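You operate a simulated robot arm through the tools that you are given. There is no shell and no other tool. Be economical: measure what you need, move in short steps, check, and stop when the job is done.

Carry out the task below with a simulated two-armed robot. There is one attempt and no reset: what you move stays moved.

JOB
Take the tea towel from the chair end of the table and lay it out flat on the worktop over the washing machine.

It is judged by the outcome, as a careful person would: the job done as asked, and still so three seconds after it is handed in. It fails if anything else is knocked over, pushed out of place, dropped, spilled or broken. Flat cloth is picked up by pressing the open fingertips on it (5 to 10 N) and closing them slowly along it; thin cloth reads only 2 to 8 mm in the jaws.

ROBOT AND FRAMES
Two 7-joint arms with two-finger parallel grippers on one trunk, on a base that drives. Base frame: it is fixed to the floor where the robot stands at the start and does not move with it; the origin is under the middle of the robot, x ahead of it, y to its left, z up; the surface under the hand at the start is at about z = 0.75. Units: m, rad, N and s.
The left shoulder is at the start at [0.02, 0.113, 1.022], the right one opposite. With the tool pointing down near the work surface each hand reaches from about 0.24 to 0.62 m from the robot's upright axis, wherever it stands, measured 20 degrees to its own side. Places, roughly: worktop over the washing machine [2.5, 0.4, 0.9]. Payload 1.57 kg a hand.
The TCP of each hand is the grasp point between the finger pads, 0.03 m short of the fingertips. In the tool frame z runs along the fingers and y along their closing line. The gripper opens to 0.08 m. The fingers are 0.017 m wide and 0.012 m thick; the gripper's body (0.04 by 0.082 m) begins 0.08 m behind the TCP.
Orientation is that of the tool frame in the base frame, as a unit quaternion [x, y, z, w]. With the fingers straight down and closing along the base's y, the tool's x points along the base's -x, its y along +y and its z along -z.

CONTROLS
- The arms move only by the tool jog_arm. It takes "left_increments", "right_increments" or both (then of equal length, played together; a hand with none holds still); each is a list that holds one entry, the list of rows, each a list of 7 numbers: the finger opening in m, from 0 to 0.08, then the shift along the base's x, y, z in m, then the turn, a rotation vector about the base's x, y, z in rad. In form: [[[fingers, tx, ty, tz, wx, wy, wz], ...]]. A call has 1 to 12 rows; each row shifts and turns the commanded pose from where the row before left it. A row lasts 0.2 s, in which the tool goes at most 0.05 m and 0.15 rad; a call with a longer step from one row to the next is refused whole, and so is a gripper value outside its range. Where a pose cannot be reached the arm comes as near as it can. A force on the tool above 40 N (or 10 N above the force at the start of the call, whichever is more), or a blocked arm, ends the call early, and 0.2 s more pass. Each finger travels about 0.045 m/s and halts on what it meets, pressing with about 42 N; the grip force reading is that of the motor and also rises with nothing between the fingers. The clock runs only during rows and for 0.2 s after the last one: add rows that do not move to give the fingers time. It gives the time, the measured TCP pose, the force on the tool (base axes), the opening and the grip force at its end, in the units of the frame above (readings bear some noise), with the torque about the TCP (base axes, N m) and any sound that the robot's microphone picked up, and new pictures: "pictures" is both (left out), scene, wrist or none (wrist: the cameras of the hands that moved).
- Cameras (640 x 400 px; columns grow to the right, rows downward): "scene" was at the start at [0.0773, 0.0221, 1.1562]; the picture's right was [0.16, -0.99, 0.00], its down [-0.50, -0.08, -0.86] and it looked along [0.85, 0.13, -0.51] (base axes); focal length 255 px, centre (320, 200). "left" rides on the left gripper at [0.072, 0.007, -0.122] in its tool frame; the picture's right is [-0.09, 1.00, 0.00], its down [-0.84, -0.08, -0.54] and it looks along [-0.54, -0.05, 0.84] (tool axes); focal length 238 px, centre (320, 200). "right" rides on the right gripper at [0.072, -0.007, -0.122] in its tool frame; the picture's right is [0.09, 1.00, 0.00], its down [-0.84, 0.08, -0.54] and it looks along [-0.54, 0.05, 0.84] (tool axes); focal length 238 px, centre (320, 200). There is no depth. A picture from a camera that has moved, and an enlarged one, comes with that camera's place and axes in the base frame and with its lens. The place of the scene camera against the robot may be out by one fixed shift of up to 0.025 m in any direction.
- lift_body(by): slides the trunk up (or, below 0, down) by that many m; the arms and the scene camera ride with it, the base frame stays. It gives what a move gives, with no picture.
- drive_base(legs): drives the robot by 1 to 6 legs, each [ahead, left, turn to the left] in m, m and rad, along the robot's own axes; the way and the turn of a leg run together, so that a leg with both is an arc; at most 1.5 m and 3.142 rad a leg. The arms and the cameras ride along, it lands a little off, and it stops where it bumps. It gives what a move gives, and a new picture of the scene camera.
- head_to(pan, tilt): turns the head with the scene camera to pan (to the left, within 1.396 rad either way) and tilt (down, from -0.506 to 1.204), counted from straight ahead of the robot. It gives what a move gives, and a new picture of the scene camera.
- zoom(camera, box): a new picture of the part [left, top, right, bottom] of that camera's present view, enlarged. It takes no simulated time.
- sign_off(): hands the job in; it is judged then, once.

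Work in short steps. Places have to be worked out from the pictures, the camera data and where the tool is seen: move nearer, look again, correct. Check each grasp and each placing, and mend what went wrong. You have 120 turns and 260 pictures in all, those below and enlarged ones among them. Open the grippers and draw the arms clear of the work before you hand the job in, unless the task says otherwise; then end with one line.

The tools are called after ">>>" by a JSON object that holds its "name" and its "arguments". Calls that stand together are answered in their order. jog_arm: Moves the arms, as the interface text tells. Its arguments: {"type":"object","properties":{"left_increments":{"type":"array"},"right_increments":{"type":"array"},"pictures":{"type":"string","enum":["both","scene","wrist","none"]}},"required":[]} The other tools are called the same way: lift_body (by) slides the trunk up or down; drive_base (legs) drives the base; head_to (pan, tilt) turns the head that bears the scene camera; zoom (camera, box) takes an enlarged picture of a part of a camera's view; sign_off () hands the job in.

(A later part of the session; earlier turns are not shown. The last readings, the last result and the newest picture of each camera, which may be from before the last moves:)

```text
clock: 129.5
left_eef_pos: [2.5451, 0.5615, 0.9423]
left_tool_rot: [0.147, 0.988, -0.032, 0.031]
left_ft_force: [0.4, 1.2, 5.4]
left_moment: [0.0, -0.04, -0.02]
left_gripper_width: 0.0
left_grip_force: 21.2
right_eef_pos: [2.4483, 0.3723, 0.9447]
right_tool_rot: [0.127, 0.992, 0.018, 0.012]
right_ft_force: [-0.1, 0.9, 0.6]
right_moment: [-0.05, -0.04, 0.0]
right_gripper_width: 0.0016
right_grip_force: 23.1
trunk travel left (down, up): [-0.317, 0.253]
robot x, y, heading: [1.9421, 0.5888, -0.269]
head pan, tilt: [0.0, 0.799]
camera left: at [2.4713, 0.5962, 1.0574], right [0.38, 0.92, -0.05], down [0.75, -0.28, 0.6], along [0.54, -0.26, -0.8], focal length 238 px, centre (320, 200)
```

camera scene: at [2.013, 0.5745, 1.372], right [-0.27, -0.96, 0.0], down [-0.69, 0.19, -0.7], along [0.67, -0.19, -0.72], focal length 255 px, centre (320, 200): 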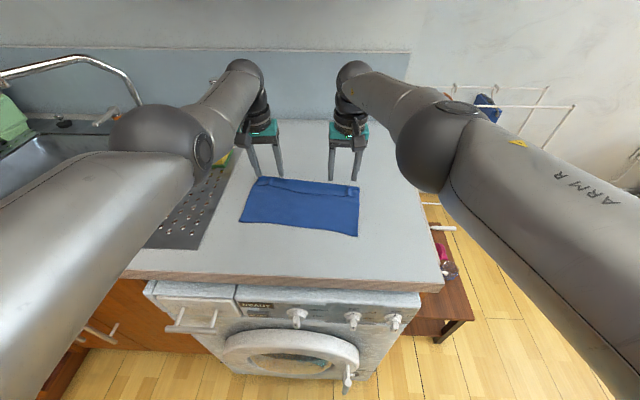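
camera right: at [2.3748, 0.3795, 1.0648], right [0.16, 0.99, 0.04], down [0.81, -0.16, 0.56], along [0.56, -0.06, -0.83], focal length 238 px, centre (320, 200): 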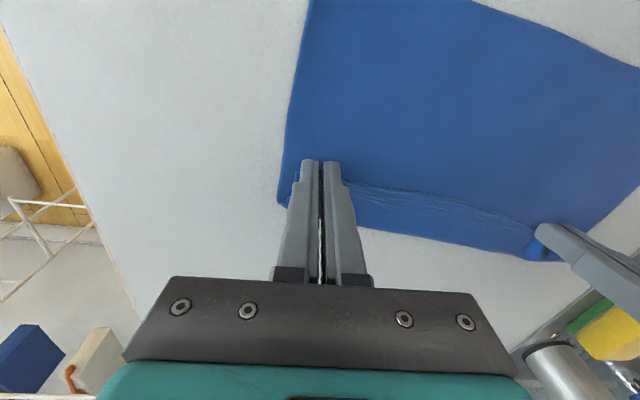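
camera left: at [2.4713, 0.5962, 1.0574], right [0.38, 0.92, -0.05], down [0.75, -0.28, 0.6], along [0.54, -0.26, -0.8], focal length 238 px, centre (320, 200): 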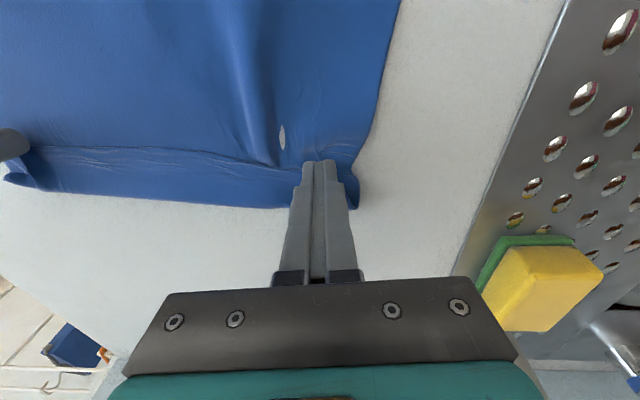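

It gathered the lower layer without gripping; I open again while pressed to spread it back, and look.

>>> {"name": "jog_arm", "arguments": {"left_increments": [[[0.007, 0, 0, 0, 0, 0, 0], [0.014, 0, 0, 0, 0, 0, 0], [0.021, 0, 0, 0, 0, 0, 0], [0.028, 0, 0, 0, 0, 0, 0], [0.036, 0, 0, 0, 0, 0, 0], [0.036, 0, 0, 0, 0, 0, 0], [0.036, 0, 0, 0.01, 0, 0, 0], [0.036, 0, 0, 0.01, 0, 0, 0]]], "pictures": "wrist"}}

>>> {"name": "zoom", "arguments": {"camera": "scene", "box": [220, 120, 400, 225]}}

```text
clock: 131.3
left_eef_pos: [2.5437, 0.5624, 0.9629]
left_tool_rot: [0.148, 0.988, -0.032, 0.03]
left_ft_force: [0.3, -0.3, 0.6]
left_moment: [-0.01, -0.03, -0.05]
left_gripper_width: 0.0362
left_grip_force: 0.1
right_eef_pos: [2.4485, 0.3731, 0.9449]
right_tool_rot: [0.129, 0.991, 0.018, 0.012]
right_ft_force: [0.4, -0.4, -0.4]
right_moment: [0.01, -0.01, -0.02]
right_gripper_width: 0.0014
right_grip_force: 23.8
trunk travel left (down, up): [-0.317, 0.253]
robot x, y, heading: [1.9499, 0.5902, -0.271]
head pan, tilt: [0.0, 0.799]
camera left: at [2.4714, 0.5961, 1.0767], right [0.38, 0.92, -0.05], down [0.75, -0.28, 0.6], along [0.54, -0.26, -0.8], focal length 238 px, centre (320, 200)
```

left: 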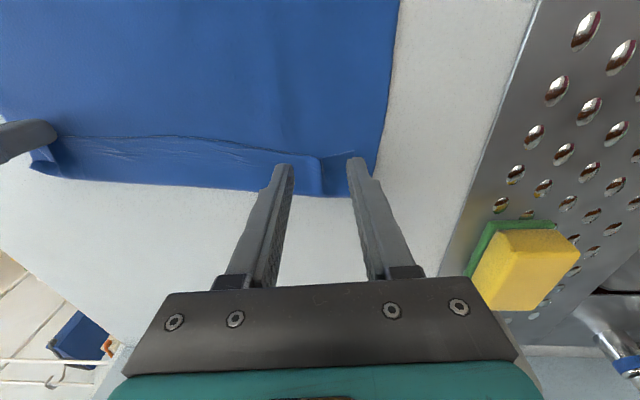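

```text
3.56 times, centred on (310, 172) of scene
camera zoom: at [2.0118, 0.5749, 1.3751], right [-0.27, -0.96, 0.0], down [-0.69, 0.19, -0.7], along [0.67, -0.19, -0.72], focal length 906 px, centre (356, 298)
```

zoom: 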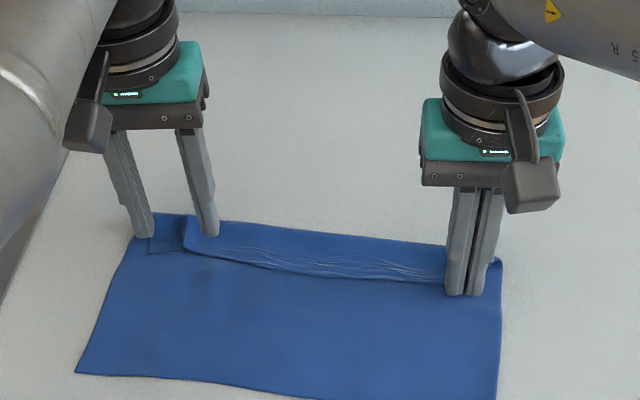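

Restored nicely. The ridge end lies right under the left fingers; I go 4 mm further over it and close without pressing hard.

>>> {"name": "jog_arm", "arguments": {"left_increments": [[[0.036, 0.004, -0.001, -0.01, 0, 0, 0], [0.036, 0, 0, -0.007, 0, 0, 0], [0.036, 0, 0, -0.0025, 0, 0, 0], [0.028, 0, 0, 0, 0, 0, 0], [0.02, 0, 0, 0, 0, 0, 0], [0.013, 0, 0, 0, 0, 0, 0], [0.008, 0, 0, 0, 0, 0, 0], [0.004, 0, 0, 0, 0, 0, 0], [0, 0, 0, 0, 0, 0, 0], [0, 0, 0, 0, 0, 0, 0]]], "pictures": "wrist"}}

```text
clock: 133.5
left_eef_pos: [2.545, 0.5598, 0.9447]
left_tool_rot: [0.147, 0.988, -0.032, 0.031]
left_ft_force: [-0.5, 0.3, 1.0]
left_moment: [-0.01, 0.03, 0.02]
left_gripper_width: 0.0
left_grip_force: 21.6
left hand out of reach, approached as far as the arm can: row 2
right_eef_pos: [2.449, 0.3711, 0.9458]
right_tool_rot: [0.127, 0.992, 0.018, 0.011]
right_ft_force: [-0.5, 0.4, 0.8]
right_moment: [0.01, -0.02, -0.02]
right_gripper_width: 0.0017
right_grip_force: 22.8
trunk travel left (down, up): [-0.317, 0.253]
robot x, y, heading: [1.9468, 0.592, -0.276]
head pan, tilt: [0.0, 0.799]
camera left: at [2.472, 0.5959, 1.0589], right [0.38, 0.92, -0.05], down [0.75, -0.28, 0.6], along [0.54, -0.26, -0.8], focal length 238 px, centre (320, 200)
```

left: 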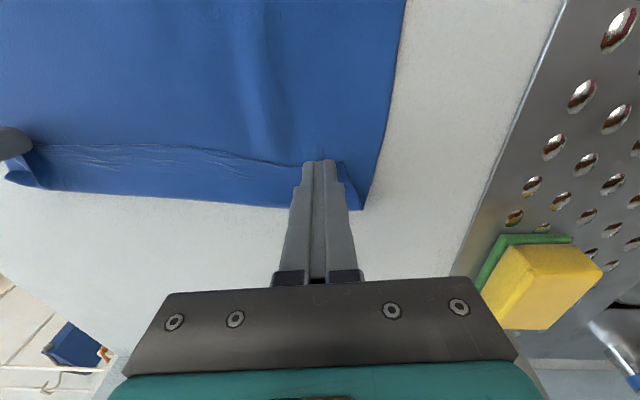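

The left hand is short of reach again. I open and raise it, bring the base 15 mm closer (right hand compensating), and check.

>>> {"name": "jog_arm", "arguments": {"left_increments": [[[0.01, 0, 0, 0, 0, 0, 0], [0.02, 0, 0, 0, 0, 0, 0], [0.03, 0, 0, 0, 0, 0, 0], [0.036, 0, 0, 0.005, 0, 0, 0], [0.036, 0, 0, 0.008, 0, 0, 0]]], "right_increments": [[[0, 0, 0, 0, 0, 0, 0], [0, 0, 0, 0, 0, 0, 0], [0, -0.005, 0.0014, 0.002, 0, 0, 0], [0, -0.005, 0.0014, 0.002, 0, 0, 0], [0, -0.0045, 0.0012, 0, 0, 0, 0]]], "pictures": "none"}}

>>> {"name": "drive_base", "arguments": {"legs": [[0.02, 0, 0]]}}

>>> {"name": "zoom", "arguments": {"camera": "left", "box": [160, 60, 480, 260]}}

```text
clock: 134.7
left_eef_pos: [2.5445, 0.5607, 0.9562]
left_tool_rot: [0.147, 0.988, -0.031, 0.031]
left_ft_force: [0.0, 0.6, -0.1]
left_moment: [0.0, 0.01, -0.01]
left_gripper_width: 0.0358
left_grip_force: 0.1
right_eef_pos: [2.4341, 0.3765, 0.9478]
right_tool_rot: [0.128, 0.991, 0.018, 0.013]
right_ft_force: [-0.2, 0.0, -0.4]
right_moment: [0.02, 0.01, 0.01]
right_gripper_width: 0.0015
right_grip_force: 23.7
trunk travel left (down, up): [-0.317, 0.253]
robot x, y, heading: [1.9513, 0.5931, -0.269]
head pan, tilt: [0.0, 0.799]
```

```text
clock: 135.5
left_eef_pos: [2.5665, 0.5559, 0.9549]
left_tool_rot: [0.147, 0.988, -0.032, 0.03]
left_ft_force: [0.8, -0.8, -0.2]
left_moment: [-0.01, 0.0, -0.01]
left_gripper_width: 0.0361
left_grip_force: 0.0
right_eef_pos: [2.455, 0.3719, 0.9474]
right_tool_rot: [0.129, 0.991, 0.018, 0.012]
right_ft_force: [0.5, 0.4, -0.4]
right_moment: [-0.01, 0.02, -0.03]
right_gripper_width: 0.0016
right_grip_force: 24.0
trunk travel left (down, up): [-0.317, 0.253]
robot x, y, heading: [1.9676, 0.5866, -0.269]
head pan, tilt: [0.0, 0.799]
camera scene: at [2.0327, 0.569, 1.375], right [-0.27, -0.96, 0.0], down [-0.69, 0.19, -0.7], along [0.67, -0.19, -0.72], focal length 255 px, centre (320, 200)
```

scene: 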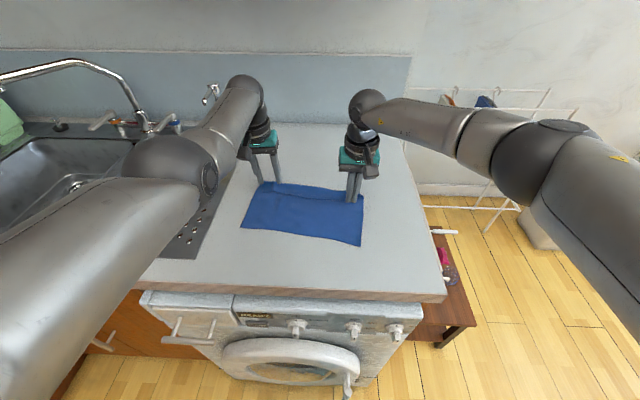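

```text
2.00 times, centred on (320, 160) of left
camera zoom: at [2.4932, 0.5902, 1.0708], right [0.38, 0.92, -0.05], down [0.75, -0.28, 0.6], along [0.54, -0.26, -0.8], focal length 477 px, centre (320, 280)
```

zoom: 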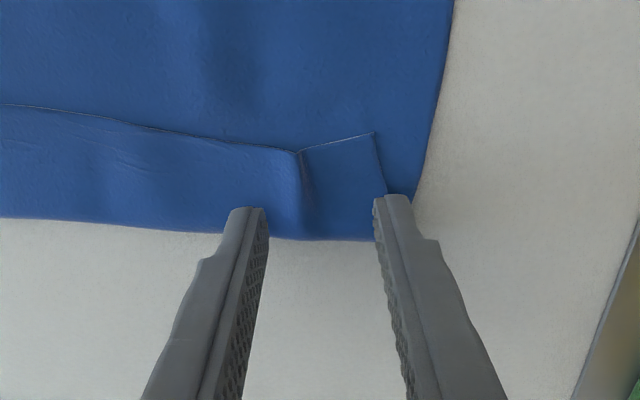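

Now I see the flap clearly: the ridge end is about 16 mm behind the left TCP. Move there (testing retraction) and descend.

>>> {"name": "jog_arm", "arguments": {"left_increments": [[[0.036, -0.008, 0.0005, 0, 0, 0, 0], [0.036, -0.009, -0.002, 0, 0, 0, 0], [0.036, 0, 0, -0.006, 0, 0, 0], [0.036, 0, 0, -0.004, 0, 0, 0]]], "pictures": "none"}}

>>> {"name": "zoom", "arguments": {"camera": "left", "box": [160, 60, 480, 260]}}

```text
clock: 136.5
left_eef_pos: [2.5472, 0.5544, 0.9463]
left_tool_rot: [0.147, 0.988, -0.032, 0.03]
left_ft_force: [-0.8, 0.8, -0.7]
left_moment: [0.02, -0.02, 0.0]
left_gripper_width: 0.036
left_grip_force: 0.1
right_eef_pos: [2.4535, 0.3703, 0.9487]
right_tool_rot: [0.129, 0.991, 0.019, 0.012]
right_ft_force: [0.8, 0.9, -0.7]
right_moment: [-0.02, 0.01, 0.01]
right_gripper_width: 0.0017
right_grip_force: 23.8
trunk travel left (down, up): [-0.317, 0.253]
robot x, y, heading: [1.963, 0.5847, -0.273]
head pan, tilt: [0.0, 0.799]
```

```text
2.00 times, centred on (320, 160) of left
camera zoom: at [2.4743, 0.5889, 1.0616], right [0.38, 0.92, -0.05], down [0.75, -0.28, 0.6], along [0.54, -0.26, -0.8], focal length 477 px, centre (320, 280)
```

zoom: 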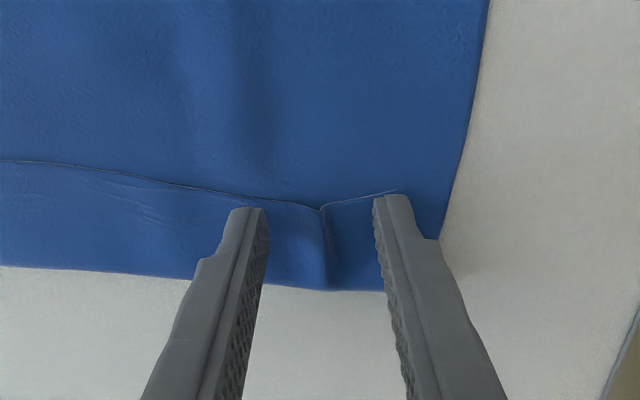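

Left arm is fully mobile now, and the fingers straddle the ridge at its free end. Lower to the surface and close.

>>> {"name": "jog_arm", "arguments": {"left_increments": [[[0.036, 0.004, -0.001, -0.002, 0, 0, 0], [0.036, 0, 0, -0.0012, 0, 0, 0], [0.03, 0, 0, 0, 0, 0, 0], [0.024, 0, 0, 0, 0, 0, 0], [0.018, 0, 0, 0, 0, 0, 0], [0.012, 0, 0, 0, 0, 0, 0], [0.008, 0, 0, 0, 0, 0, 0], [0.004, 0, 0, 0, 0, 0, 0], [0, 0, 0, 0, 0, 0, 0], [0, 0, 0, 0, 0, 0, 0]]], "pictures": "wrist"}}

```text
clock: 138.7
left_eef_pos: [2.5511, 0.5526, 0.9436]
left_tool_rot: [0.147, 0.988, -0.033, 0.03]
left_ft_force: [0.0, -0.1, 3.4]
left_moment: [-0.02, -0.01, -0.01]
left_gripper_width: 0.0029
left_grip_force: 24.2
right_eef_pos: [2.4533, 0.3706, 0.9486]
right_tool_rot: [0.129, 0.991, 0.018, 0.013]
right_ft_force: [0.1, 0.6, -0.7]
right_moment: [0.04, -0.01, -0.01]
right_gripper_width: 0.0015
right_grip_force: 23.7
trunk travel left (down, up): [-0.317, 0.253]
robot x, y, heading: [1.9665, 0.5877, -0.267]
head pan, tilt: [0.0, 0.799]
camera left: at [2.4783, 0.5879, 1.0592], right [0.38, 0.92, -0.05], down [0.75, -0.28, 0.6], along [0.54, -0.27, -0.8], focal length 238 px, centre (320, 200)
```

left: 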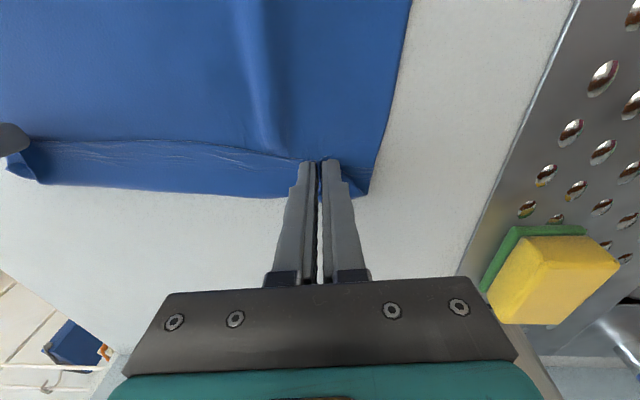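

Held (2.9 mm). Lift 3 cm and check whether only the flap comes up.

>>> {"name": "lift_body", "arguments": {"by": 0.03}}

>>> {"name": "zoom", "arguments": {"camera": "scene", "box": [220, 140, 400, 250]}}

>>> {"name": "zoom", "arguments": {"camera": "left", "box": [0, 60, 440, 335]}}

>>> {"name": "zoom", "arguments": {"camera": "right", "box": [200, 60, 640, 335]}}

```text
clock: 139.4
left_eef_pos: [2.5512, 0.5526, 0.973]
left_tool_rot: [0.146, 0.988, -0.033, 0.03]
left_ft_force: [0.1, 0.0, -0.3]
left_moment: [-0.04, 0.02, 0.03]
left_gripper_width: 0.0026
left_grip_force: 23.8
right_eef_pos: [2.4539, 0.3713, 0.9799]
right_tool_rot: [0.128, 0.991, 0.018, 0.012]
right_ft_force: [0.2, 0.6, -0.5]
right_moment: [0.01, 0.0, -0.02]
right_gripper_width: 0.0013
right_grip_force: 23.6
trunk travel left (down, up): [-0.347, 0.223]
robot x, y, heading: [1.9637, 0.5843, -0.273]
head pan, tilt: [0.0, 0.799]
```

```text
3.56 times, centred on (310, 195) of scene
camera zoom: at [2.0312, 0.5694, 1.4051], right [-0.27, -0.96, 0.0], down [-0.69, 0.19, -0.7], along [0.67, -0.19, -0.72], focal length 906 px, centre (356, 218)
```

zoom: 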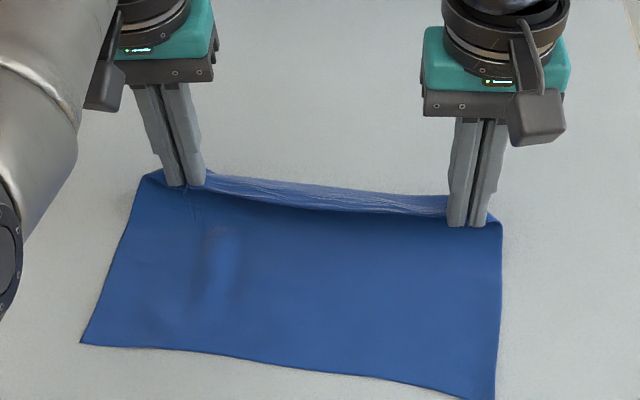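

```text
1.45 times, centred on (220, 198) of left
camera zoom: at [2.4787, 0.5882, 1.0886], right [0.38, 0.92, -0.05], down [0.75, -0.28, 0.6], along [0.54, -0.26, -0.8], focal length 347 px, centre (466, 204)
```

zoom: 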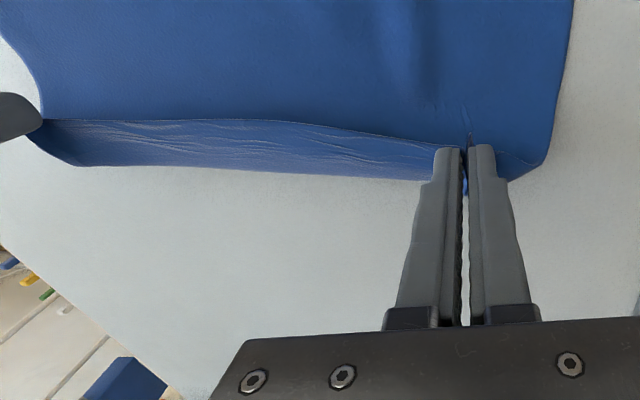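

```text
1.45 times, centred on (420, 198) of right
camera zoom: at [2.3799, 0.3779, 1.0989], right [0.16, 0.99, 0.04], down [0.81, -0.16, 0.56], along [0.56, -0.06, -0.83], focal length 347 px, centre (174, 204)
```

zoom: 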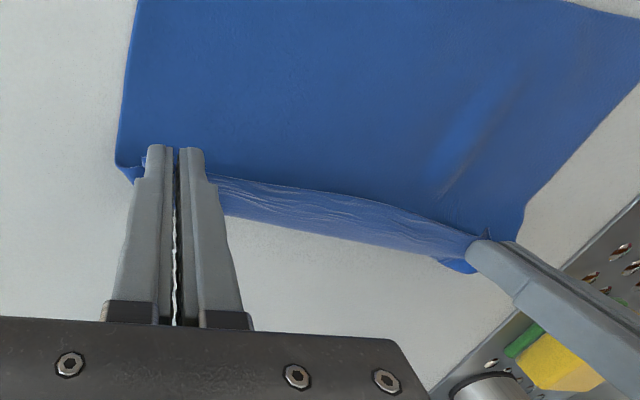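

The right holds exactly the free edge, but the left pinched both layers. I put the left down, spread it open again, and then unfold with the right first.

>>> {"name": "jog_arm", "arguments": {"left_increments": [[[0, 0, 0, -0.012, 0, 0, 0], [0, 0, 0, -0.012, 0, 0, 0], [0, 0, 0, -0.007, 0, 0, 0], [0.007, 0, 0, 0, 0, 0, 0], [0.014, 0, 0, 0, 0, 0, 0], [0.021, 0, 0, 0, 0, 0, 0], [0.028, 0, 0, 0, 0, 0, 0], [0.036, 0, 0, 0, 0, 0, 0], [0.036, 0, 0, 0, 0, 0, 0], [0.036, 0, 0, 0.015, 0, 0, 0], [0.036, 0, 0, 0.025, 0, 0, 0], [0.036, -0.01, 0.003, 0.025, 0, 0, 0]]], "right_increments": [[[0, 0, 0, -0.006, 0, 0, 0], [0, 0, 0, -0.006, 0, 0, 0], [0, 0, 0, 0, 0, 0, 0], [0, 0, 0, 0, 0, 0, 0], [0, 0, 0, 0, 0, 0, 0], [0, 0, 0, 0, 0, 0, 0], [0, 0, 0, 0, 0, 0, 0], [0, 0, 0, 0, 0, 0, 0], [0, 0, 0, 0, 0, 0, 0], [0, 0, 0, 0, 0, 0, 0], [0, 0, 0, 0, 0, 0, 0], [0, 0, 0, 0, 0, 0, 0]]], "pictures": "wrist"}}

>>> {"name": "zoom", "arguments": {"camera": "scene", "box": [220, 140, 400, 250]}}

```text
clock: 142.0
left_eef_pos: [2.5412, 0.5557, 1.0079]
left_tool_rot: [0.147, 0.988, -0.031, 0.03]
left_ft_force: [0.3, 0.6, -0.6]
left_moment: [-0.03, 0.04, 0.02]
left_gripper_width: 0.0358
left_grip_force: 0.2
right_eef_pos: [2.4537, 0.3705, 0.9673]
right_tool_rot: [0.129, 0.991, 0.017, 0.012]
right_ft_force: [0.4, 0.5, 0.6]
right_moment: [0.04, 0.04, -0.01]
right_gripper_width: 0.0017
right_grip_force: 23.5
trunk travel left (down, up): [-0.347, 0.223]
robot x, y, heading: [1.963, 0.5862, -0.271]
head pan, tilt: [0.0, 0.799]
camera right: at [2.3796, 0.3778, 1.0869], right [0.16, 0.99, 0.04], down [0.81, -0.16, 0.56], along [0.56, -0.06, -0.83], focal length 238 px, centre (320, 200)
camera left: at [2.4679, 0.5913, 1.1228], right [0.38, 0.92, -0.05], down [0.75, -0.28, 0.6], along [0.54, -0.26, -0.8], focal length 238 px, centre (320, 200)
```

right: 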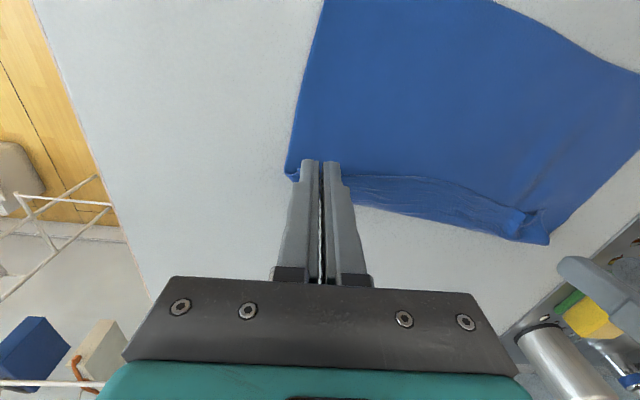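
left: 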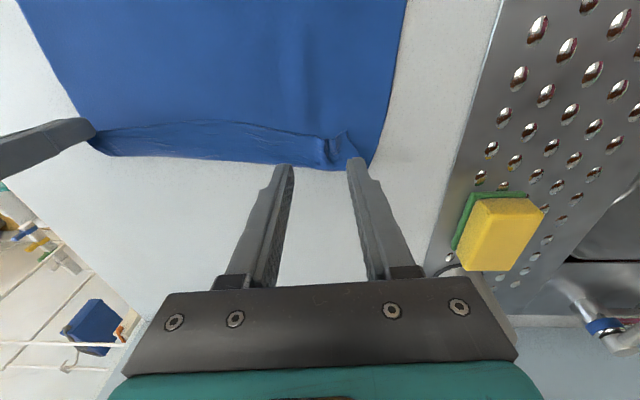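

```text
3.56 times, centred on (310, 195) of scene
camera zoom: at [2.0307, 0.5696, 1.4052], right [-0.27, -0.96, 0.0], down [-0.69, 0.19, -0.7], along [0.67, -0.19, -0.72], focal length 906 px, centre (356, 218)
```

zoom: 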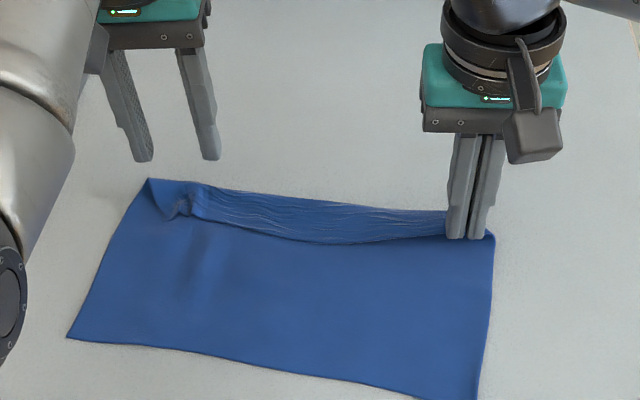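

The crumple at the flap's left end stands up – a good handle. I move the left over it and close ~4 mm above the lower layer, not pressing.

>>> {"name": "jog_arm", "arguments": {"left_increments": [[[0.036, 0.0055, 0.003, -0.025, 0, 0, 0], [0.036, 0.0055, 0.003, -0.02, 0, 0, 0], [0.036, 0, 0, -0.012, 0, 0, 0], [0.036, 0, 0, -0.004, 0, 0, 0]]], "pictures": "none"}}

>>> {"name": "zoom", "arguments": {"camera": "left", "box": [160, 60, 480, 260]}}

```text
clock: 143.0
left_eef_pos: [2.5521, 0.5618, 0.9467]
left_tool_rot: [0.147, 0.988, -0.032, 0.031]
left_ft_force: [-0.5, 0.2, -0.3]
left_moment: [-0.01, 0.01, -0.02]
left_gripper_width: 0.0361
left_grip_force: 0.1
right_eef_pos: [2.4538, 0.3698, 0.9676]
right_tool_rot: [0.129, 0.991, 0.017, 0.012]
right_ft_force: [-0.8, -0.3, 0.5]
right_moment: [0.01, 0.04, -0.01]
right_gripper_width: 0.0015
right_grip_force: 23.2
trunk travel left (down, up): [-0.347, 0.223]
robot x, y, heading: [1.9653, 0.5841, -0.273]
head pan, tilt: [0.0, 0.799]
```

```text
2.00 times, centred on (320, 160) of left
camera zoom: at [2.4799, 0.5976, 1.0614], right [0.38, 0.92, -0.05], down [0.75, -0.28, 0.6], along [0.54, -0.26, -0.8], focal length 477 px, centre (320, 280)
```

zoom: 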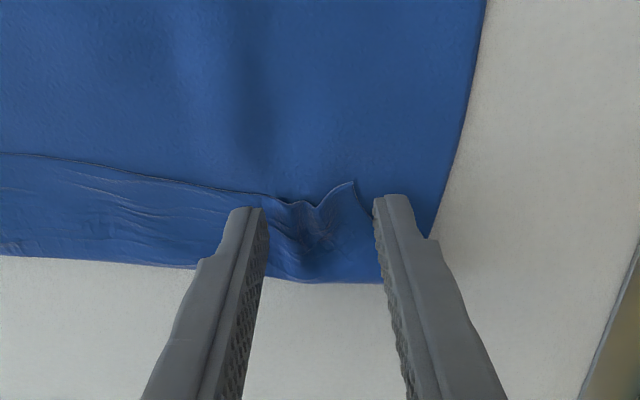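

Nicely positioned: the crumpled free edge is between the fingers. Close at this height.

>>> {"name": "jog_arm", "arguments": {"left_increments": [[[0.03, 0, 0, -0.001, 0, 0, 0], [0.024, 0, 0, 0, 0, 0, 0], [0.018, 0, 0, 0, 0, 0, 0], [0.012, 0, 0, 0, 0, 0, 0], [0.008, 0, 0, 0, 0, 0, 0], [0.004, 0, 0, 0, 0, 0, 0], [0, 0, 0, 0, 0, 0, 0], [0, 0, 0, 0, 0, 0, 0], [0, 0, 0, 0, 0, 0, 0], [0, 0, 0, 0.012, 0, 0, 0], [0, 0, 0, 0.012, 0, 0, 0]]], "pictures": "wrist"}}

>>> {"name": "zoom", "arguments": {"camera": "scene", "box": [220, 140, 400, 250]}}

```text
clock: 145.4
left_eef_pos: [2.5517, 0.5615, 0.9699]
left_tool_rot: [0.147, 0.988, -0.033, 0.03]
left_ft_force: [0.0, -0.4, -0.2]
left_moment: [0.0, 0.01, 0.01]
left_gripper_width: 0.0
left_grip_force: 20.4
right_eef_pos: [2.4532, 0.3704, 0.9668]
right_tool_rot: [0.129, 0.991, 0.018, 0.012]
right_ft_force: [-0.4, 0.0, -0.1]
right_moment: [-0.02, -0.01, -0.03]
right_gripper_width: 0.0015
right_grip_force: 23.8
trunk travel left (down, up): [-0.347, 0.223]
robot x, y, heading: [1.9664, 0.5834, -0.27]
head pan, tilt: [0.0, 0.799]
camera left: at [2.4797, 0.5972, 1.0844], right [0.38, 0.92, -0.05], down [0.75, -0.28, 0.6], along [0.54, -0.26, -0.8], focal length 238 px, centre (320, 200)
```

left: 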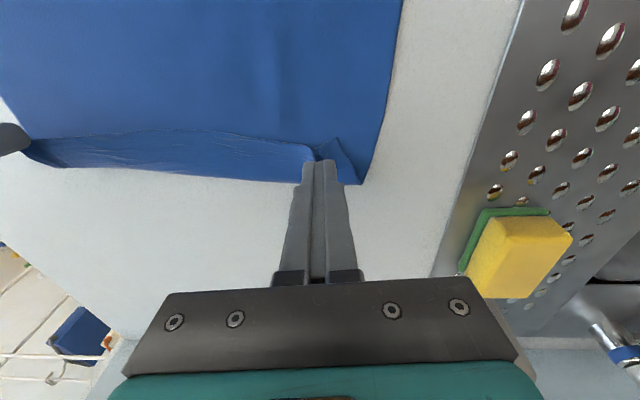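

```text
3.56 times, centred on (310, 195) of scene
camera zoom: at [2.031, 0.5695, 1.4051], right [-0.27, -0.96, 0.0], down [-0.69, 0.19, -0.7], along [0.67, -0.19, -0.72], focal length 906 px, centre (356, 218)
```

zoom: 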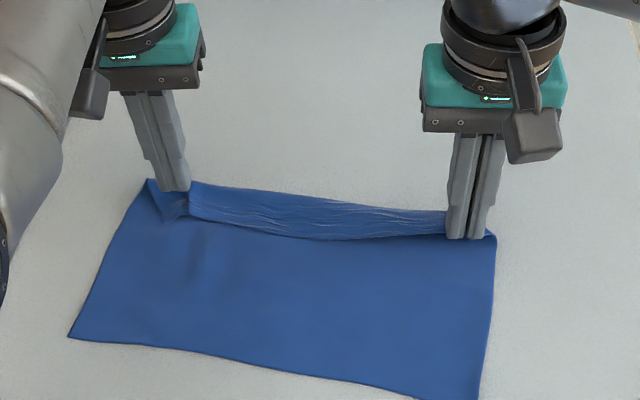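

Slipped off the top. The ridge still stands right under the fingers; retry ~2.5 mm lower.

>>> {"name": "jog_arm", "arguments": {"left_increments": [[[0.01, 0, 0, 0, 0, 0, 0], [0.022, 0, 0, 0, 0, 0, 0], [0.032, 0, 0, -0.01, 0, 0, 0], [0.032, 0, 0, -0.012, 0, 0, 0], [0.032, 0, 0, -0.004, 0, 0, 0], [0.025, 0, 0, 0, 0, 0, 0], [0.018, 0, 0, 0, 0, 0, 0], [0.012, 0, 0, 0, 0, 0, 0], [0.007, 0, 0, 0, 0, 0, 0], [0.003, 0, 0, 0, 0, 0, 0], [0, 0, 0, 0, 0, 0, 0], [0, 0, 0, 0, 0, 0, 0]]], "pictures": "none"}}

>>> {"name": "jog_arm", "arguments": {"left_increments": [[[0, 0, 0, 0.012, 0, 0, 0], [0, 0, 0, 0.012, 0, 0, 0]]], "pictures": "wrist"}}

>>> {"name": "zoom", "arguments": {"camera": "scene", "box": [220, 140, 400, 250]}}

```text
clock: 148.0
left_eef_pos: [2.5525, 0.5618, 0.9442]
left_tool_rot: [0.147, 0.988, -0.033, 0.03]
left_ft_force: [-0.7, -0.2, 2.1]
left_moment: [0.02, 0.0, 0.05]
left_gripper_width: 0.0001
left_grip_force: 21.5
right_eef_pos: [2.4541, 0.3703, 0.9667]
right_tool_rot: [0.129, 0.991, 0.018, 0.013]
right_ft_force: [0.1, 0.4, -0.2]
right_moment: [0.01, -0.02, 0.05]
right_gripper_width: 0.0017
right_grip_force: 23.5
trunk travel left (down, up): [-0.347, 0.223]
robot x, y, heading: [1.967, 0.5856, -0.269]
head pan, tilt: [0.0, 0.799]
```

```text
clock: 148.6
left_eef_pos: [2.5529, 0.5621, 0.968]
left_tool_rot: [0.147, 0.988, -0.033, 0.03]
left_ft_force: [-0.4, 0.3, 0.0]
left_moment: [0.0, 0.02, 0.0]
left_gripper_width: 0.0
left_grip_force: 21.6
right_eef_pos: [2.4526, 0.3704, 0.967]
right_tool_rot: [0.129, 0.991, 0.018, 0.012]
right_ft_force: [-0.2, 0.3, 0.1]
right_moment: [0.0, 0.01, -0.01]
right_gripper_width: 0.0015
right_grip_force: 23.1
trunk travel left (down, up): [-0.347, 0.223]
robot x, y, heading: [1.9659, 0.5888, -0.269]
head pan, tilt: [0.0, 0.799]
camera left: at [2.4794, 0.5975, 1.0829], right [0.38, 0.92, -0.05], down [0.75, -0.28, 0.6], along [0.54, -0.26, -0.8], focal length 238 px, centre (320, 200)
```

left: 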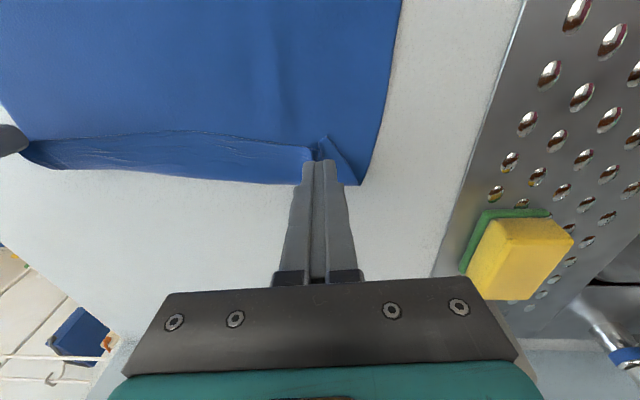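

```text
3.56 times, centred on (310, 195) of scene
camera zoom: at [2.031, 0.5695, 1.4051], right [-0.27, -0.96, 0.0], down [-0.69, 0.19, -0.7], along [0.67, -0.19, -0.72], focal length 906 px, centre (356, 218)
```

zoom: 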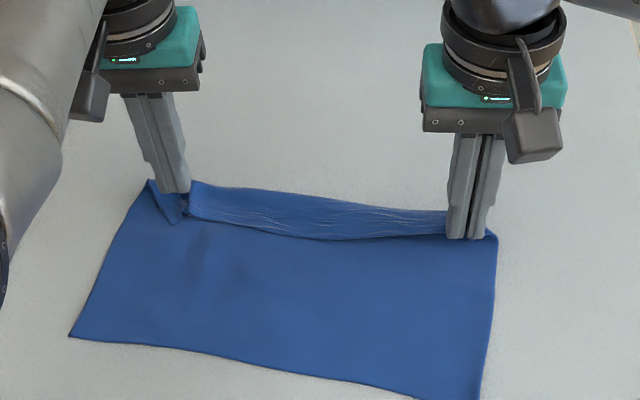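

The left can't catch it. I raise the left and unfold with the right alone: carry its edge forward over the fold line and down (base 3 cm forward plus arm).

>>> {"name": "jog_arm", "arguments": {"left_increments": [[[0, 0, 0, 0.03, 0, 0, 0], [0, 0, 0, 0.03, 0, 0, 0]]], "right_increments": [[[0, 0, 0, 0.004, 0, 0, 0], [0, 0, 0, 0.004, 0, 0, 0]]], "pictures": "none"}}

>>> {"name": "drive_base", "arguments": {"legs": [[0.03, 0, 0]]}}

>>> {"name": "jog_arm", "arguments": {"right_increments": [[[0, 0.011, -0.005, 0, 0, 0, 0], [0, 0.011, -0.005, -0.004, 0, 0, 0], [0, 0.011, -0.005, -0.008, 0, 0, 0], [0, 0, 0, -0.008, 0, 0, 0]]], "pictures": "wrist"}}

>>> {"name": "zoom", "arguments": {"camera": "scene", "box": [220, 140, 400, 250]}}

```text
clock: 149.2
left_eef_pos: [2.5521, 0.5618, 1.0285]
left_tool_rot: [0.147, 0.988, -0.033, 0.031]
left_ft_force: [0.2, -0.6, 0.5]
left_moment: [0.02, 0.0, 0.01]
left_gripper_width: 0.0
left_grip_force: 20.8
right_eef_pos: [2.4536, 0.3701, 0.9752]
right_tool_rot: [0.128, 0.991, 0.018, 0.012]
right_ft_force: [0.7, 0.8, 0.1]
right_moment: [-0.01, 0.0, 0.02]
right_gripper_width: 0.0016
right_grip_force: 23.4
trunk travel left (down, up): [-0.347, 0.223]
robot x, y, heading: [1.9658, 0.5885, -0.27]
head pan, tilt: [0.0, 0.799]
```

```text
clock: 149.9
left_eef_pos: [2.5537, 0.5614, 1.0298]
left_tool_rot: [0.148, 0.988, -0.034, 0.03]
left_ft_force: [0.1, 0.1, 0.9]
left_moment: [0.01, 0.02, 0.0]
left_gripper_width: 0.0
left_grip_force: 21.4
right_eef_pos: [2.4533, 0.3696, 0.9741]
right_tool_rot: [0.129, 0.991, 0.017, 0.011]
right_ft_force: [-0.8, 0.4, -0.3]
right_moment: [0.0, 0.0, -0.02]
right_gripper_width: 0.0017
right_grip_force: 23.2
trunk travel left (down, up): [-0.347, 0.223]
robot x, y, heading: [1.9662, 0.5835, -0.272]
head pan, tilt: [0.0, 0.799]
stopped in leg 1: the robot was blocked; the commanded pose is now the measured one
camera scene: at [2.0313, 0.5697, 1.4052], right [-0.27, -0.96, 0.0], down [-0.69, 0.19, -0.7], along [0.67, -0.19, -0.72], focal length 255 px, centre (320, 200)
```

scene: 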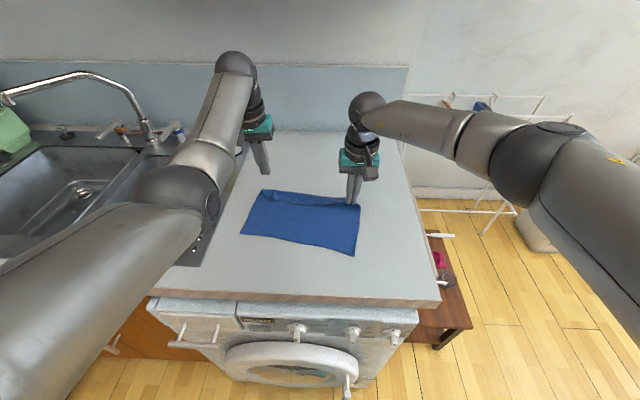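

```text
clock: 150.9
left_eef_pos: [2.5529, 0.5615, 1.0287]
left_tool_rot: [0.148, 0.988, -0.033, 0.03]
left_ft_force: [-1.5, 0.4, -0.1]
left_moment: [-0.02, 0.02, 0.03]
left_gripper_width: 0.0
left_grip_force: 21.2
right_eef_pos: [2.4868, 0.3548, 0.9538]
right_tool_rot: [0.13, 0.991, 0.019, 0.013]
right_ft_force: [0.7, 0.7, 0.7]
right_moment: [0.02, 0.0, -0.04]
right_gripper_width: 0.0013
right_grip_force: 24.6
trunk travel left (down, up): [-0.347, 0.223]
robot x, y, heading: [1.9633, 0.583, -0.274]
head pan, tilt: [0.0, 0.799]
camera right: at [2.413, 0.3621, 1.0742], right [0.17, 0.99, 0.04], down [0.81, -0.16, 0.56], along [0.56, -0.06, -0.83], focal length 238 px, centre (320, 200)
```

right: 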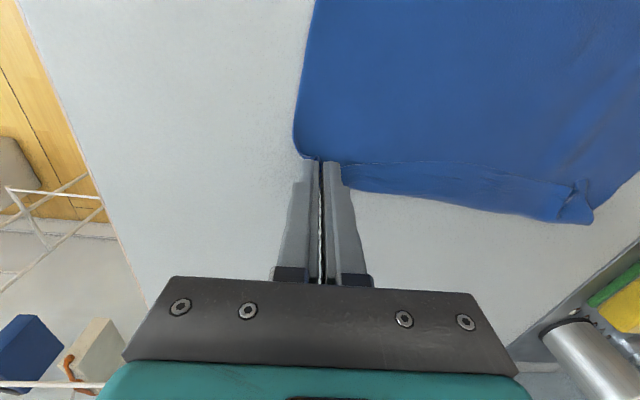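

```text
3.56 times, centred on (310, 195) of scene
camera zoom: at [2.0317, 0.5694, 1.4051], right [-0.27, -0.96, 0.0], down [-0.69, 0.19, -0.7], along [0.67, -0.19, -0.72], focal length 906 px, centre (356, 218)
```

zoom: 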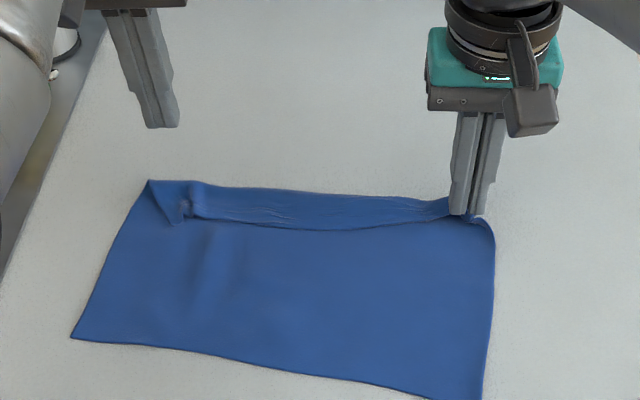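

The base touched the machine front, so no more forward travel; but the right end of the flap has unfolded. I take it a little further forward/outward, set it down and release pressed.

>>> {"name": "jog_arm", "arguments": {"right_increments": [[[0, 0.008, -0.006, 0, 0, 0, 0], [0, 0.008, -0.006, -0.003, 0, 0, 0], [0, 0, 0, -0.004, 0, 0, 0], [0, 0, 0, -0.003, 0, 0, 0], [0, 0, 0, 0, 0, 0, 0]]], "pictures": "wrist"}}

```text
clock: 152.1
left_eef_pos: [2.5521, 0.5602, 1.0282]
left_tool_rot: [0.147, 0.988, -0.032, 0.03]
left_ft_force: [0.0, 0.2, -0.9]
left_moment: [0.0, 0.02, 0.0]
left_gripper_width: 0.0002
left_grip_force: 21.5
right_eef_pos: [2.485, 0.3493, 0.9463]
right_tool_rot: [0.129, 0.991, 0.018, 0.013]
right_ft_force: [-0.3, 0.2, 3.5]
right_moment: [0.01, -0.02, -0.01]
right_gripper_width: 0.0016
right_grip_force: 23.1
right hand out of reach, approached as far as the arm can: row 1, 2
trunk travel left (down, up): [-0.347, 0.223]
robot x, y, heading: [1.9696, 0.5875, -0.271]
head pan, tilt: [0.0, 0.799]
camera right: at [2.4113, 0.3559, 1.0659], right [0.17, 0.99, 0.04], down [0.81, -0.16, 0.56], along [0.56, -0.06, -0.83], focal length 238 px, centre (320, 200)
```

right: 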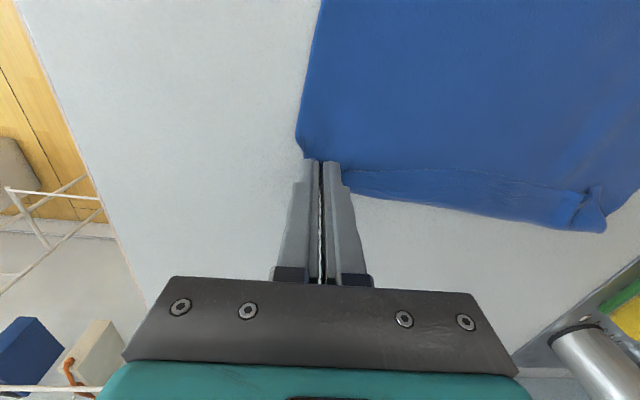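

The right is at its reach limit. While it pins the free edge, I can use the left hand to press on the towel body and draw it toward me, which unrolls the flap. Move the left over the middle of the towel.

>>> {"name": "jog_arm", "arguments": {"left_increments": [[[0.03, -0.022, -0.01, 0, 0, 0, 0], [0.04, -0.022, -0.01, 0, 0, 0, 0], [0.04, -0.022, -0.01, -0.01, 0, 0, 0], [0.04, -0.022, -0.01, -0.02, 0, 0, 0], [0.04, -0.022, -0.01, -0.02, 0, 0, 0], [0.04, -0.01, -0.015, -0.02, 0, 0, 0], [0.04, 0, -0.01, -0.01, 0, 0, 0]]], "pictures": "scene"}}

```text
clock: 153.7
left_eef_pos: [2.4337, 0.4868, 0.9488]
left_tool_rot: [0.148, 0.988, -0.033, 0.03]
left_ft_force: [0.1, -0.7, -0.2]
left_moment: [0.03, 0.02, 0.01]
left_gripper_width: 0.0398
left_grip_force: 0.0
right_eef_pos: [2.4851, 0.3481, 0.9448]
right_tool_rot: [0.129, 0.991, 0.018, 0.012]
right_ft_force: [0.0, 0.7, 3.5]
right_moment: [0.03, -0.03, -0.01]
right_gripper_width: 0.0014
right_grip_force: 23.3
trunk travel left (down, up): [-0.347, 0.223]
robot x, y, heading: [1.966, 0.5879, -0.272]
head pan, tilt: [0.0, 0.799]
camera scene: at [2.0315, 0.5697, 1.4052], right [-0.27, -0.96, 0.0], down [-0.69, 0.19, -0.7], along [0.67, -0.19, -0.72], focal length 255 px, centre (320, 200)
```

scene: 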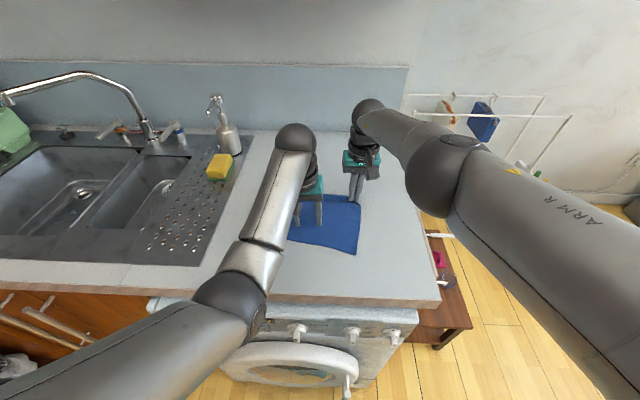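

Left is over the body. Press down gently and drag ~3 cm toward the robot.

>>> {"name": "jog_arm", "arguments": {"left_increments": [[[0.04, 0, 0, -0.005, 0, 0, 0], [0.04, 0, 0, -0.003, 0, 0, 0], [0.04, 0, 0, -0.001, 0, 0, 0], [0.04, -0.0058, 0.0016, 0, 0, 0, 0], [0.04, -0.0058, 0.0016, 0, 0, 0, 0], [0.04, -0.0058, 0.0016, 0, 0, 0, 0], [0.04, -0.0058, 0.0016, 0, 0, 0, 0], [0.04, -0.0058, 0.0016, 0, 0, 0, 0]]], "pictures": "scene"}}

>>> {"name": "zoom", "arguments": {"camera": "right", "box": [200, 0, 640, 275]}}

```text
clock: 155.5
left_eef_pos: [2.4055, 0.4931, 0.9426]
left_tool_rot: [0.148, 0.988, -0.033, 0.034]
left_ft_force: [4.7, -2.5, 25.5]
left_moment: [0.61, -0.26, -0.12]
left_gripper_width: 0.0384
left_grip_force: 0.1
right_eef_pos: [2.4838, 0.3491, 0.946]
right_tool_rot: [0.13, 0.991, 0.018, 0.013]
right_ft_force: [-0.9, 0.8, 0.8]
right_moment: [0.02, -0.02, 0.01]
right_gripper_width: 0.0018
right_grip_force: 23.5
trunk travel left (down, up): [-0.347, 0.223]
robot x, y, heading: [1.9659, 0.5874, -0.272]
head pan, tilt: [0.0, 0.799]
camera scene: at [2.0305, 0.5696, 1.4053], right [-0.27, -0.96, 0.0], down [-0.69, 0.19, -0.7], along [0.67, -0.19, -0.72], focal length 255 px, centre (320, 200)
```

scene: 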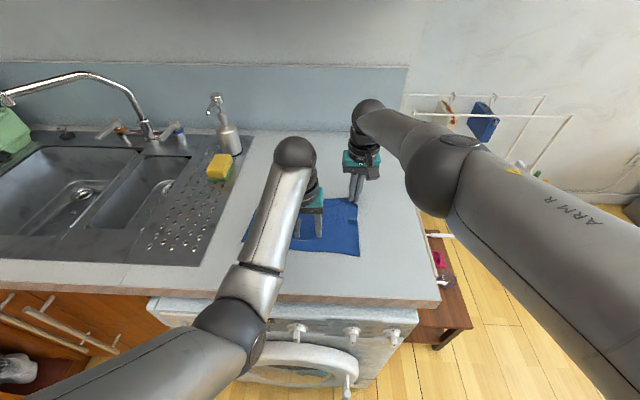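

```text
1.45 times, centred on (420, 138) of right
camera zoom: at [2.4105, 0.3558, 1.0659], right [0.17, 0.99, 0.04], down [0.81, -0.16, 0.56], along [0.56, -0.06, -0.83], focal length 347 px, centre (174, 291)
```

zoom: 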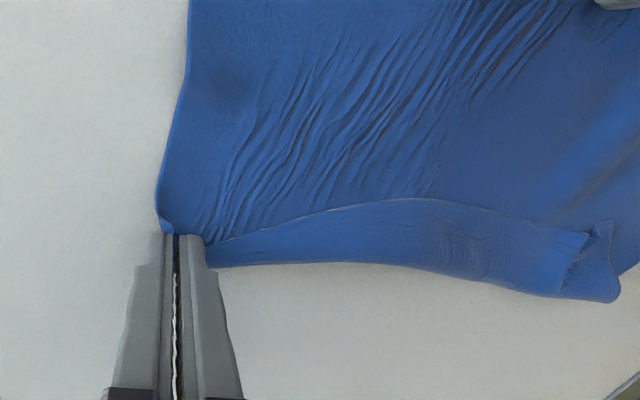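

The right end is fully unfolded now. Lift the left hand and go to the still-folded left end for a closer look.

>>> {"name": "jog_arm", "arguments": {"left_increments": [[[0.04, 0, 0, 0.015, 0, 0, 0], [0.04, 0, 0, 0.02, 0, 0, 0], [0.04, 0.025, 0.015, 0, 0, 0, 0], [0.04, 0.025, 0.015, 0, 0, 0, 0], [0.04, 0.025, 0.015, 0, 0, 0, 0], [0.04, 0.025, 0.015, 0, 0, 0, 0], [0.04, 0, 0, 0, 0, 0, 0]]], "pictures": "wrist"}}

>>> {"name": "zoom", "arguments": {"camera": "scene", "box": [220, 160, 400, 270]}}

```text
clock: 157.1
left_eef_pos: [2.5051, 0.5549, 0.9758]
left_tool_rot: [0.148, 0.988, -0.033, 0.031]
left_ft_force: [0.4, 0.2, 0.1]
left_moment: [0.02, 0.01, -0.02]
left_gripper_width: 0.0399
left_grip_force: 0.1
right_eef_pos: [2.4852, 0.3485, 0.9464]
right_tool_rot: [0.129, 0.991, 0.017, 0.012]
right_ft_force: [0.5, 0.2, 0.1]
right_moment: [-0.05, 0.03, 0.01]
right_gripper_width: 0.0015
right_grip_force: 23.3
trunk travel left (down, up): [-0.347, 0.223]
robot x, y, heading: [1.9655, 0.5815, -0.27]
head pan, tilt: [0.0, 0.799]
camera left: at [2.4314, 0.5903, 1.0904], right [0.38, 0.92, -0.05], down [0.75, -0.28, 0.6], along [0.54, -0.27, -0.8], focal length 238 px, centre (320, 200)
```

left: 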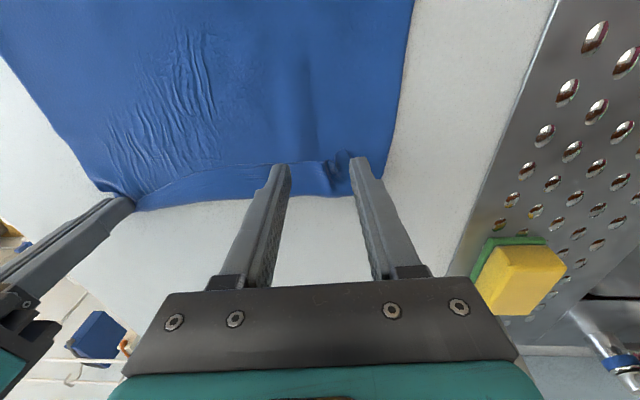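

```text
3.56 times, centred on (310, 215) of scene
camera zoom: at [2.0316, 0.5694, 1.4051], right [-0.27, -0.96, 0.0], down [-0.69, 0.19, -0.7], along [0.67, -0.19, -0.72], focal length 906 px, centre (356, 147)
```

zoom: 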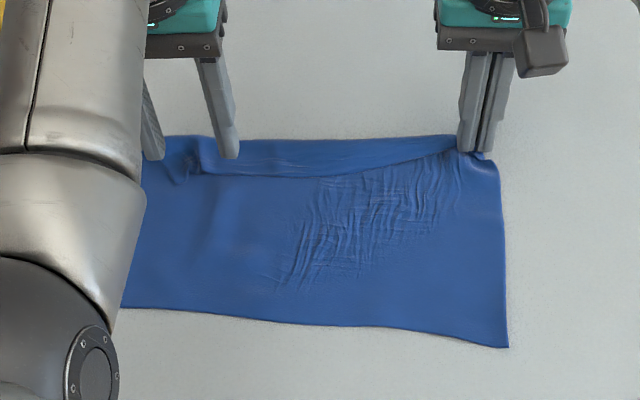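

The crumple is ~14 mm ahead of the left TCP. Move over it, descend to light contact, and close slowly.

>>> {"name": "jog_arm", "arguments": {"left_increments": [[[0.034, 0.007, -0.0015, -0.012, 0, 0, 0], [0.034, 0.007, -0.0015, -0.012, 0, 0, 0], [0.034, 0, 0, -0.006, 0, 0, 0], [0.034, 0, 0, -0.0018, 0, 0, 0], [0.028, 0, 0, 0, 0, 0, 0], [0.022, 0, 0, 0, 0, 0, 0], [0.016, 0, 0, 0, 0, 0, 0], [0.011, 0, 0, 0, 0, 0, 0], [0.006, 0, 0, 0, 0, 0, 0], [0.002, 0, 0, 0, 0, 0, 0], [0, 0, 0, 0, 0, 0, 0], [0, 0, 0, 0, 0, 0, 0]]], "pictures": "wrist"}}

```text
clock: 159.7
left_eef_pos: [2.5176, 0.5515, 0.9431]
left_tool_rot: [0.147, 0.988, -0.032, 0.031]
left_ft_force: [-1.0, -0.5, 0.8]
left_moment: [-0.05, 0.04, 0.02]
left_gripper_width: 0.0026
left_grip_force: 24.3
right_eef_pos: [2.4846, 0.3491, 0.9455]
right_tool_rot: [0.128, 0.991, 0.018, 0.013]
right_ft_force: [0.7, 1.1, 0.4]
right_moment: [0.04, -0.02, 0.0]
right_gripper_width: 0.0015
right_grip_force: 23.6
trunk travel left (down, up): [-0.347, 0.223]
robot x, y, heading: [1.9628, 0.5867, -0.273]
head pan, tilt: [0.0, 0.799]
camera left: at [2.445, 0.5869, 1.0579], right [0.38, 0.92, -0.05], down [0.75, -0.28, 0.6], along [0.54, -0.27, -0.8], focal length 238 px, centre (320, 200)
```

left: 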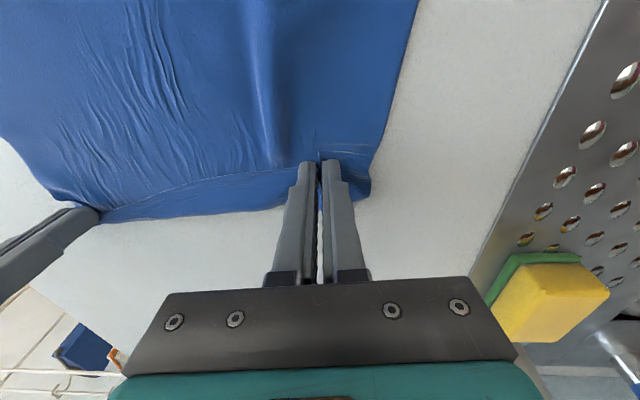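

Something is held, 2.6 mm. Lift the left 2.5 cm and look.

>>> {"name": "jog_arm", "arguments": {"left_increments": [[[0, 0, 0, 0.012, 0, 0, 0], [0, 0, 0, 0.013, 0, 0, 0]]], "pictures": "wrist"}}

>>> {"name": "zoom", "arguments": {"camera": "right", "box": [320, 60, 640, 260]}}

```text
clock: 160.3
left_eef_pos: [2.5172, 0.553, 0.9687]
left_tool_rot: [0.148, 0.988, -0.033, 0.031]
left_ft_force: [-0.3, -1.8, -1.8]
left_moment: [-0.06, 0.04, 0.02]
left_gripper_width: 0.0026
left_grip_force: 24.1
right_eef_pos: [2.4845, 0.3494, 0.9454]
right_tool_rot: [0.129, 0.991, 0.018, 0.012]
right_ft_force: [-0.2, 1.9, 0.3]
right_moment: [0.07, -0.03, 0.0]
right_gripper_width: 0.0017
right_grip_force: 23.1
trunk travel left (down, up): [-0.347, 0.223]
robot x, y, heading: [1.9645, 0.5852, -0.273]
head pan, tilt: [0.0, 0.799]
camera left: at [2.445, 0.5869, 1.083], right [0.38, 0.92, -0.05], down [0.75, -0.28, 0.6], along [0.54, -0.27, -0.8], focal length 238 px, centre (320, 200)
```

left: 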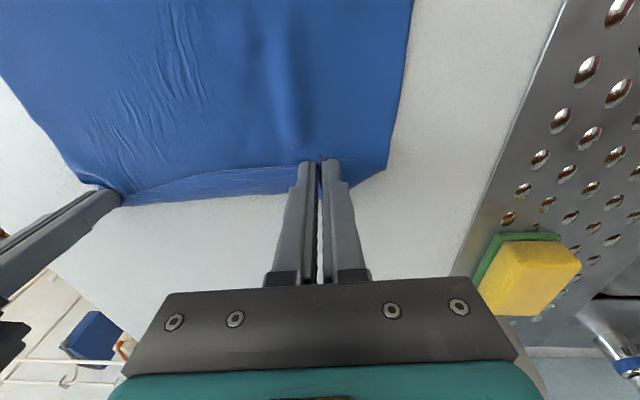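

```text
2.00 times, centred on (480, 160) of right
camera zoom: at [2.4115, 0.356, 1.0655], right [0.17, 0.99, 0.04], down [0.81, -0.16, 0.56], along [0.56, -0.06, -0.83], focal length 477 px, centre (0, 280)
```

zoom: 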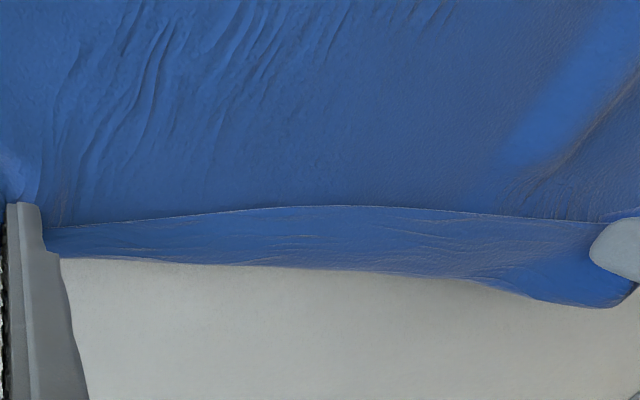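

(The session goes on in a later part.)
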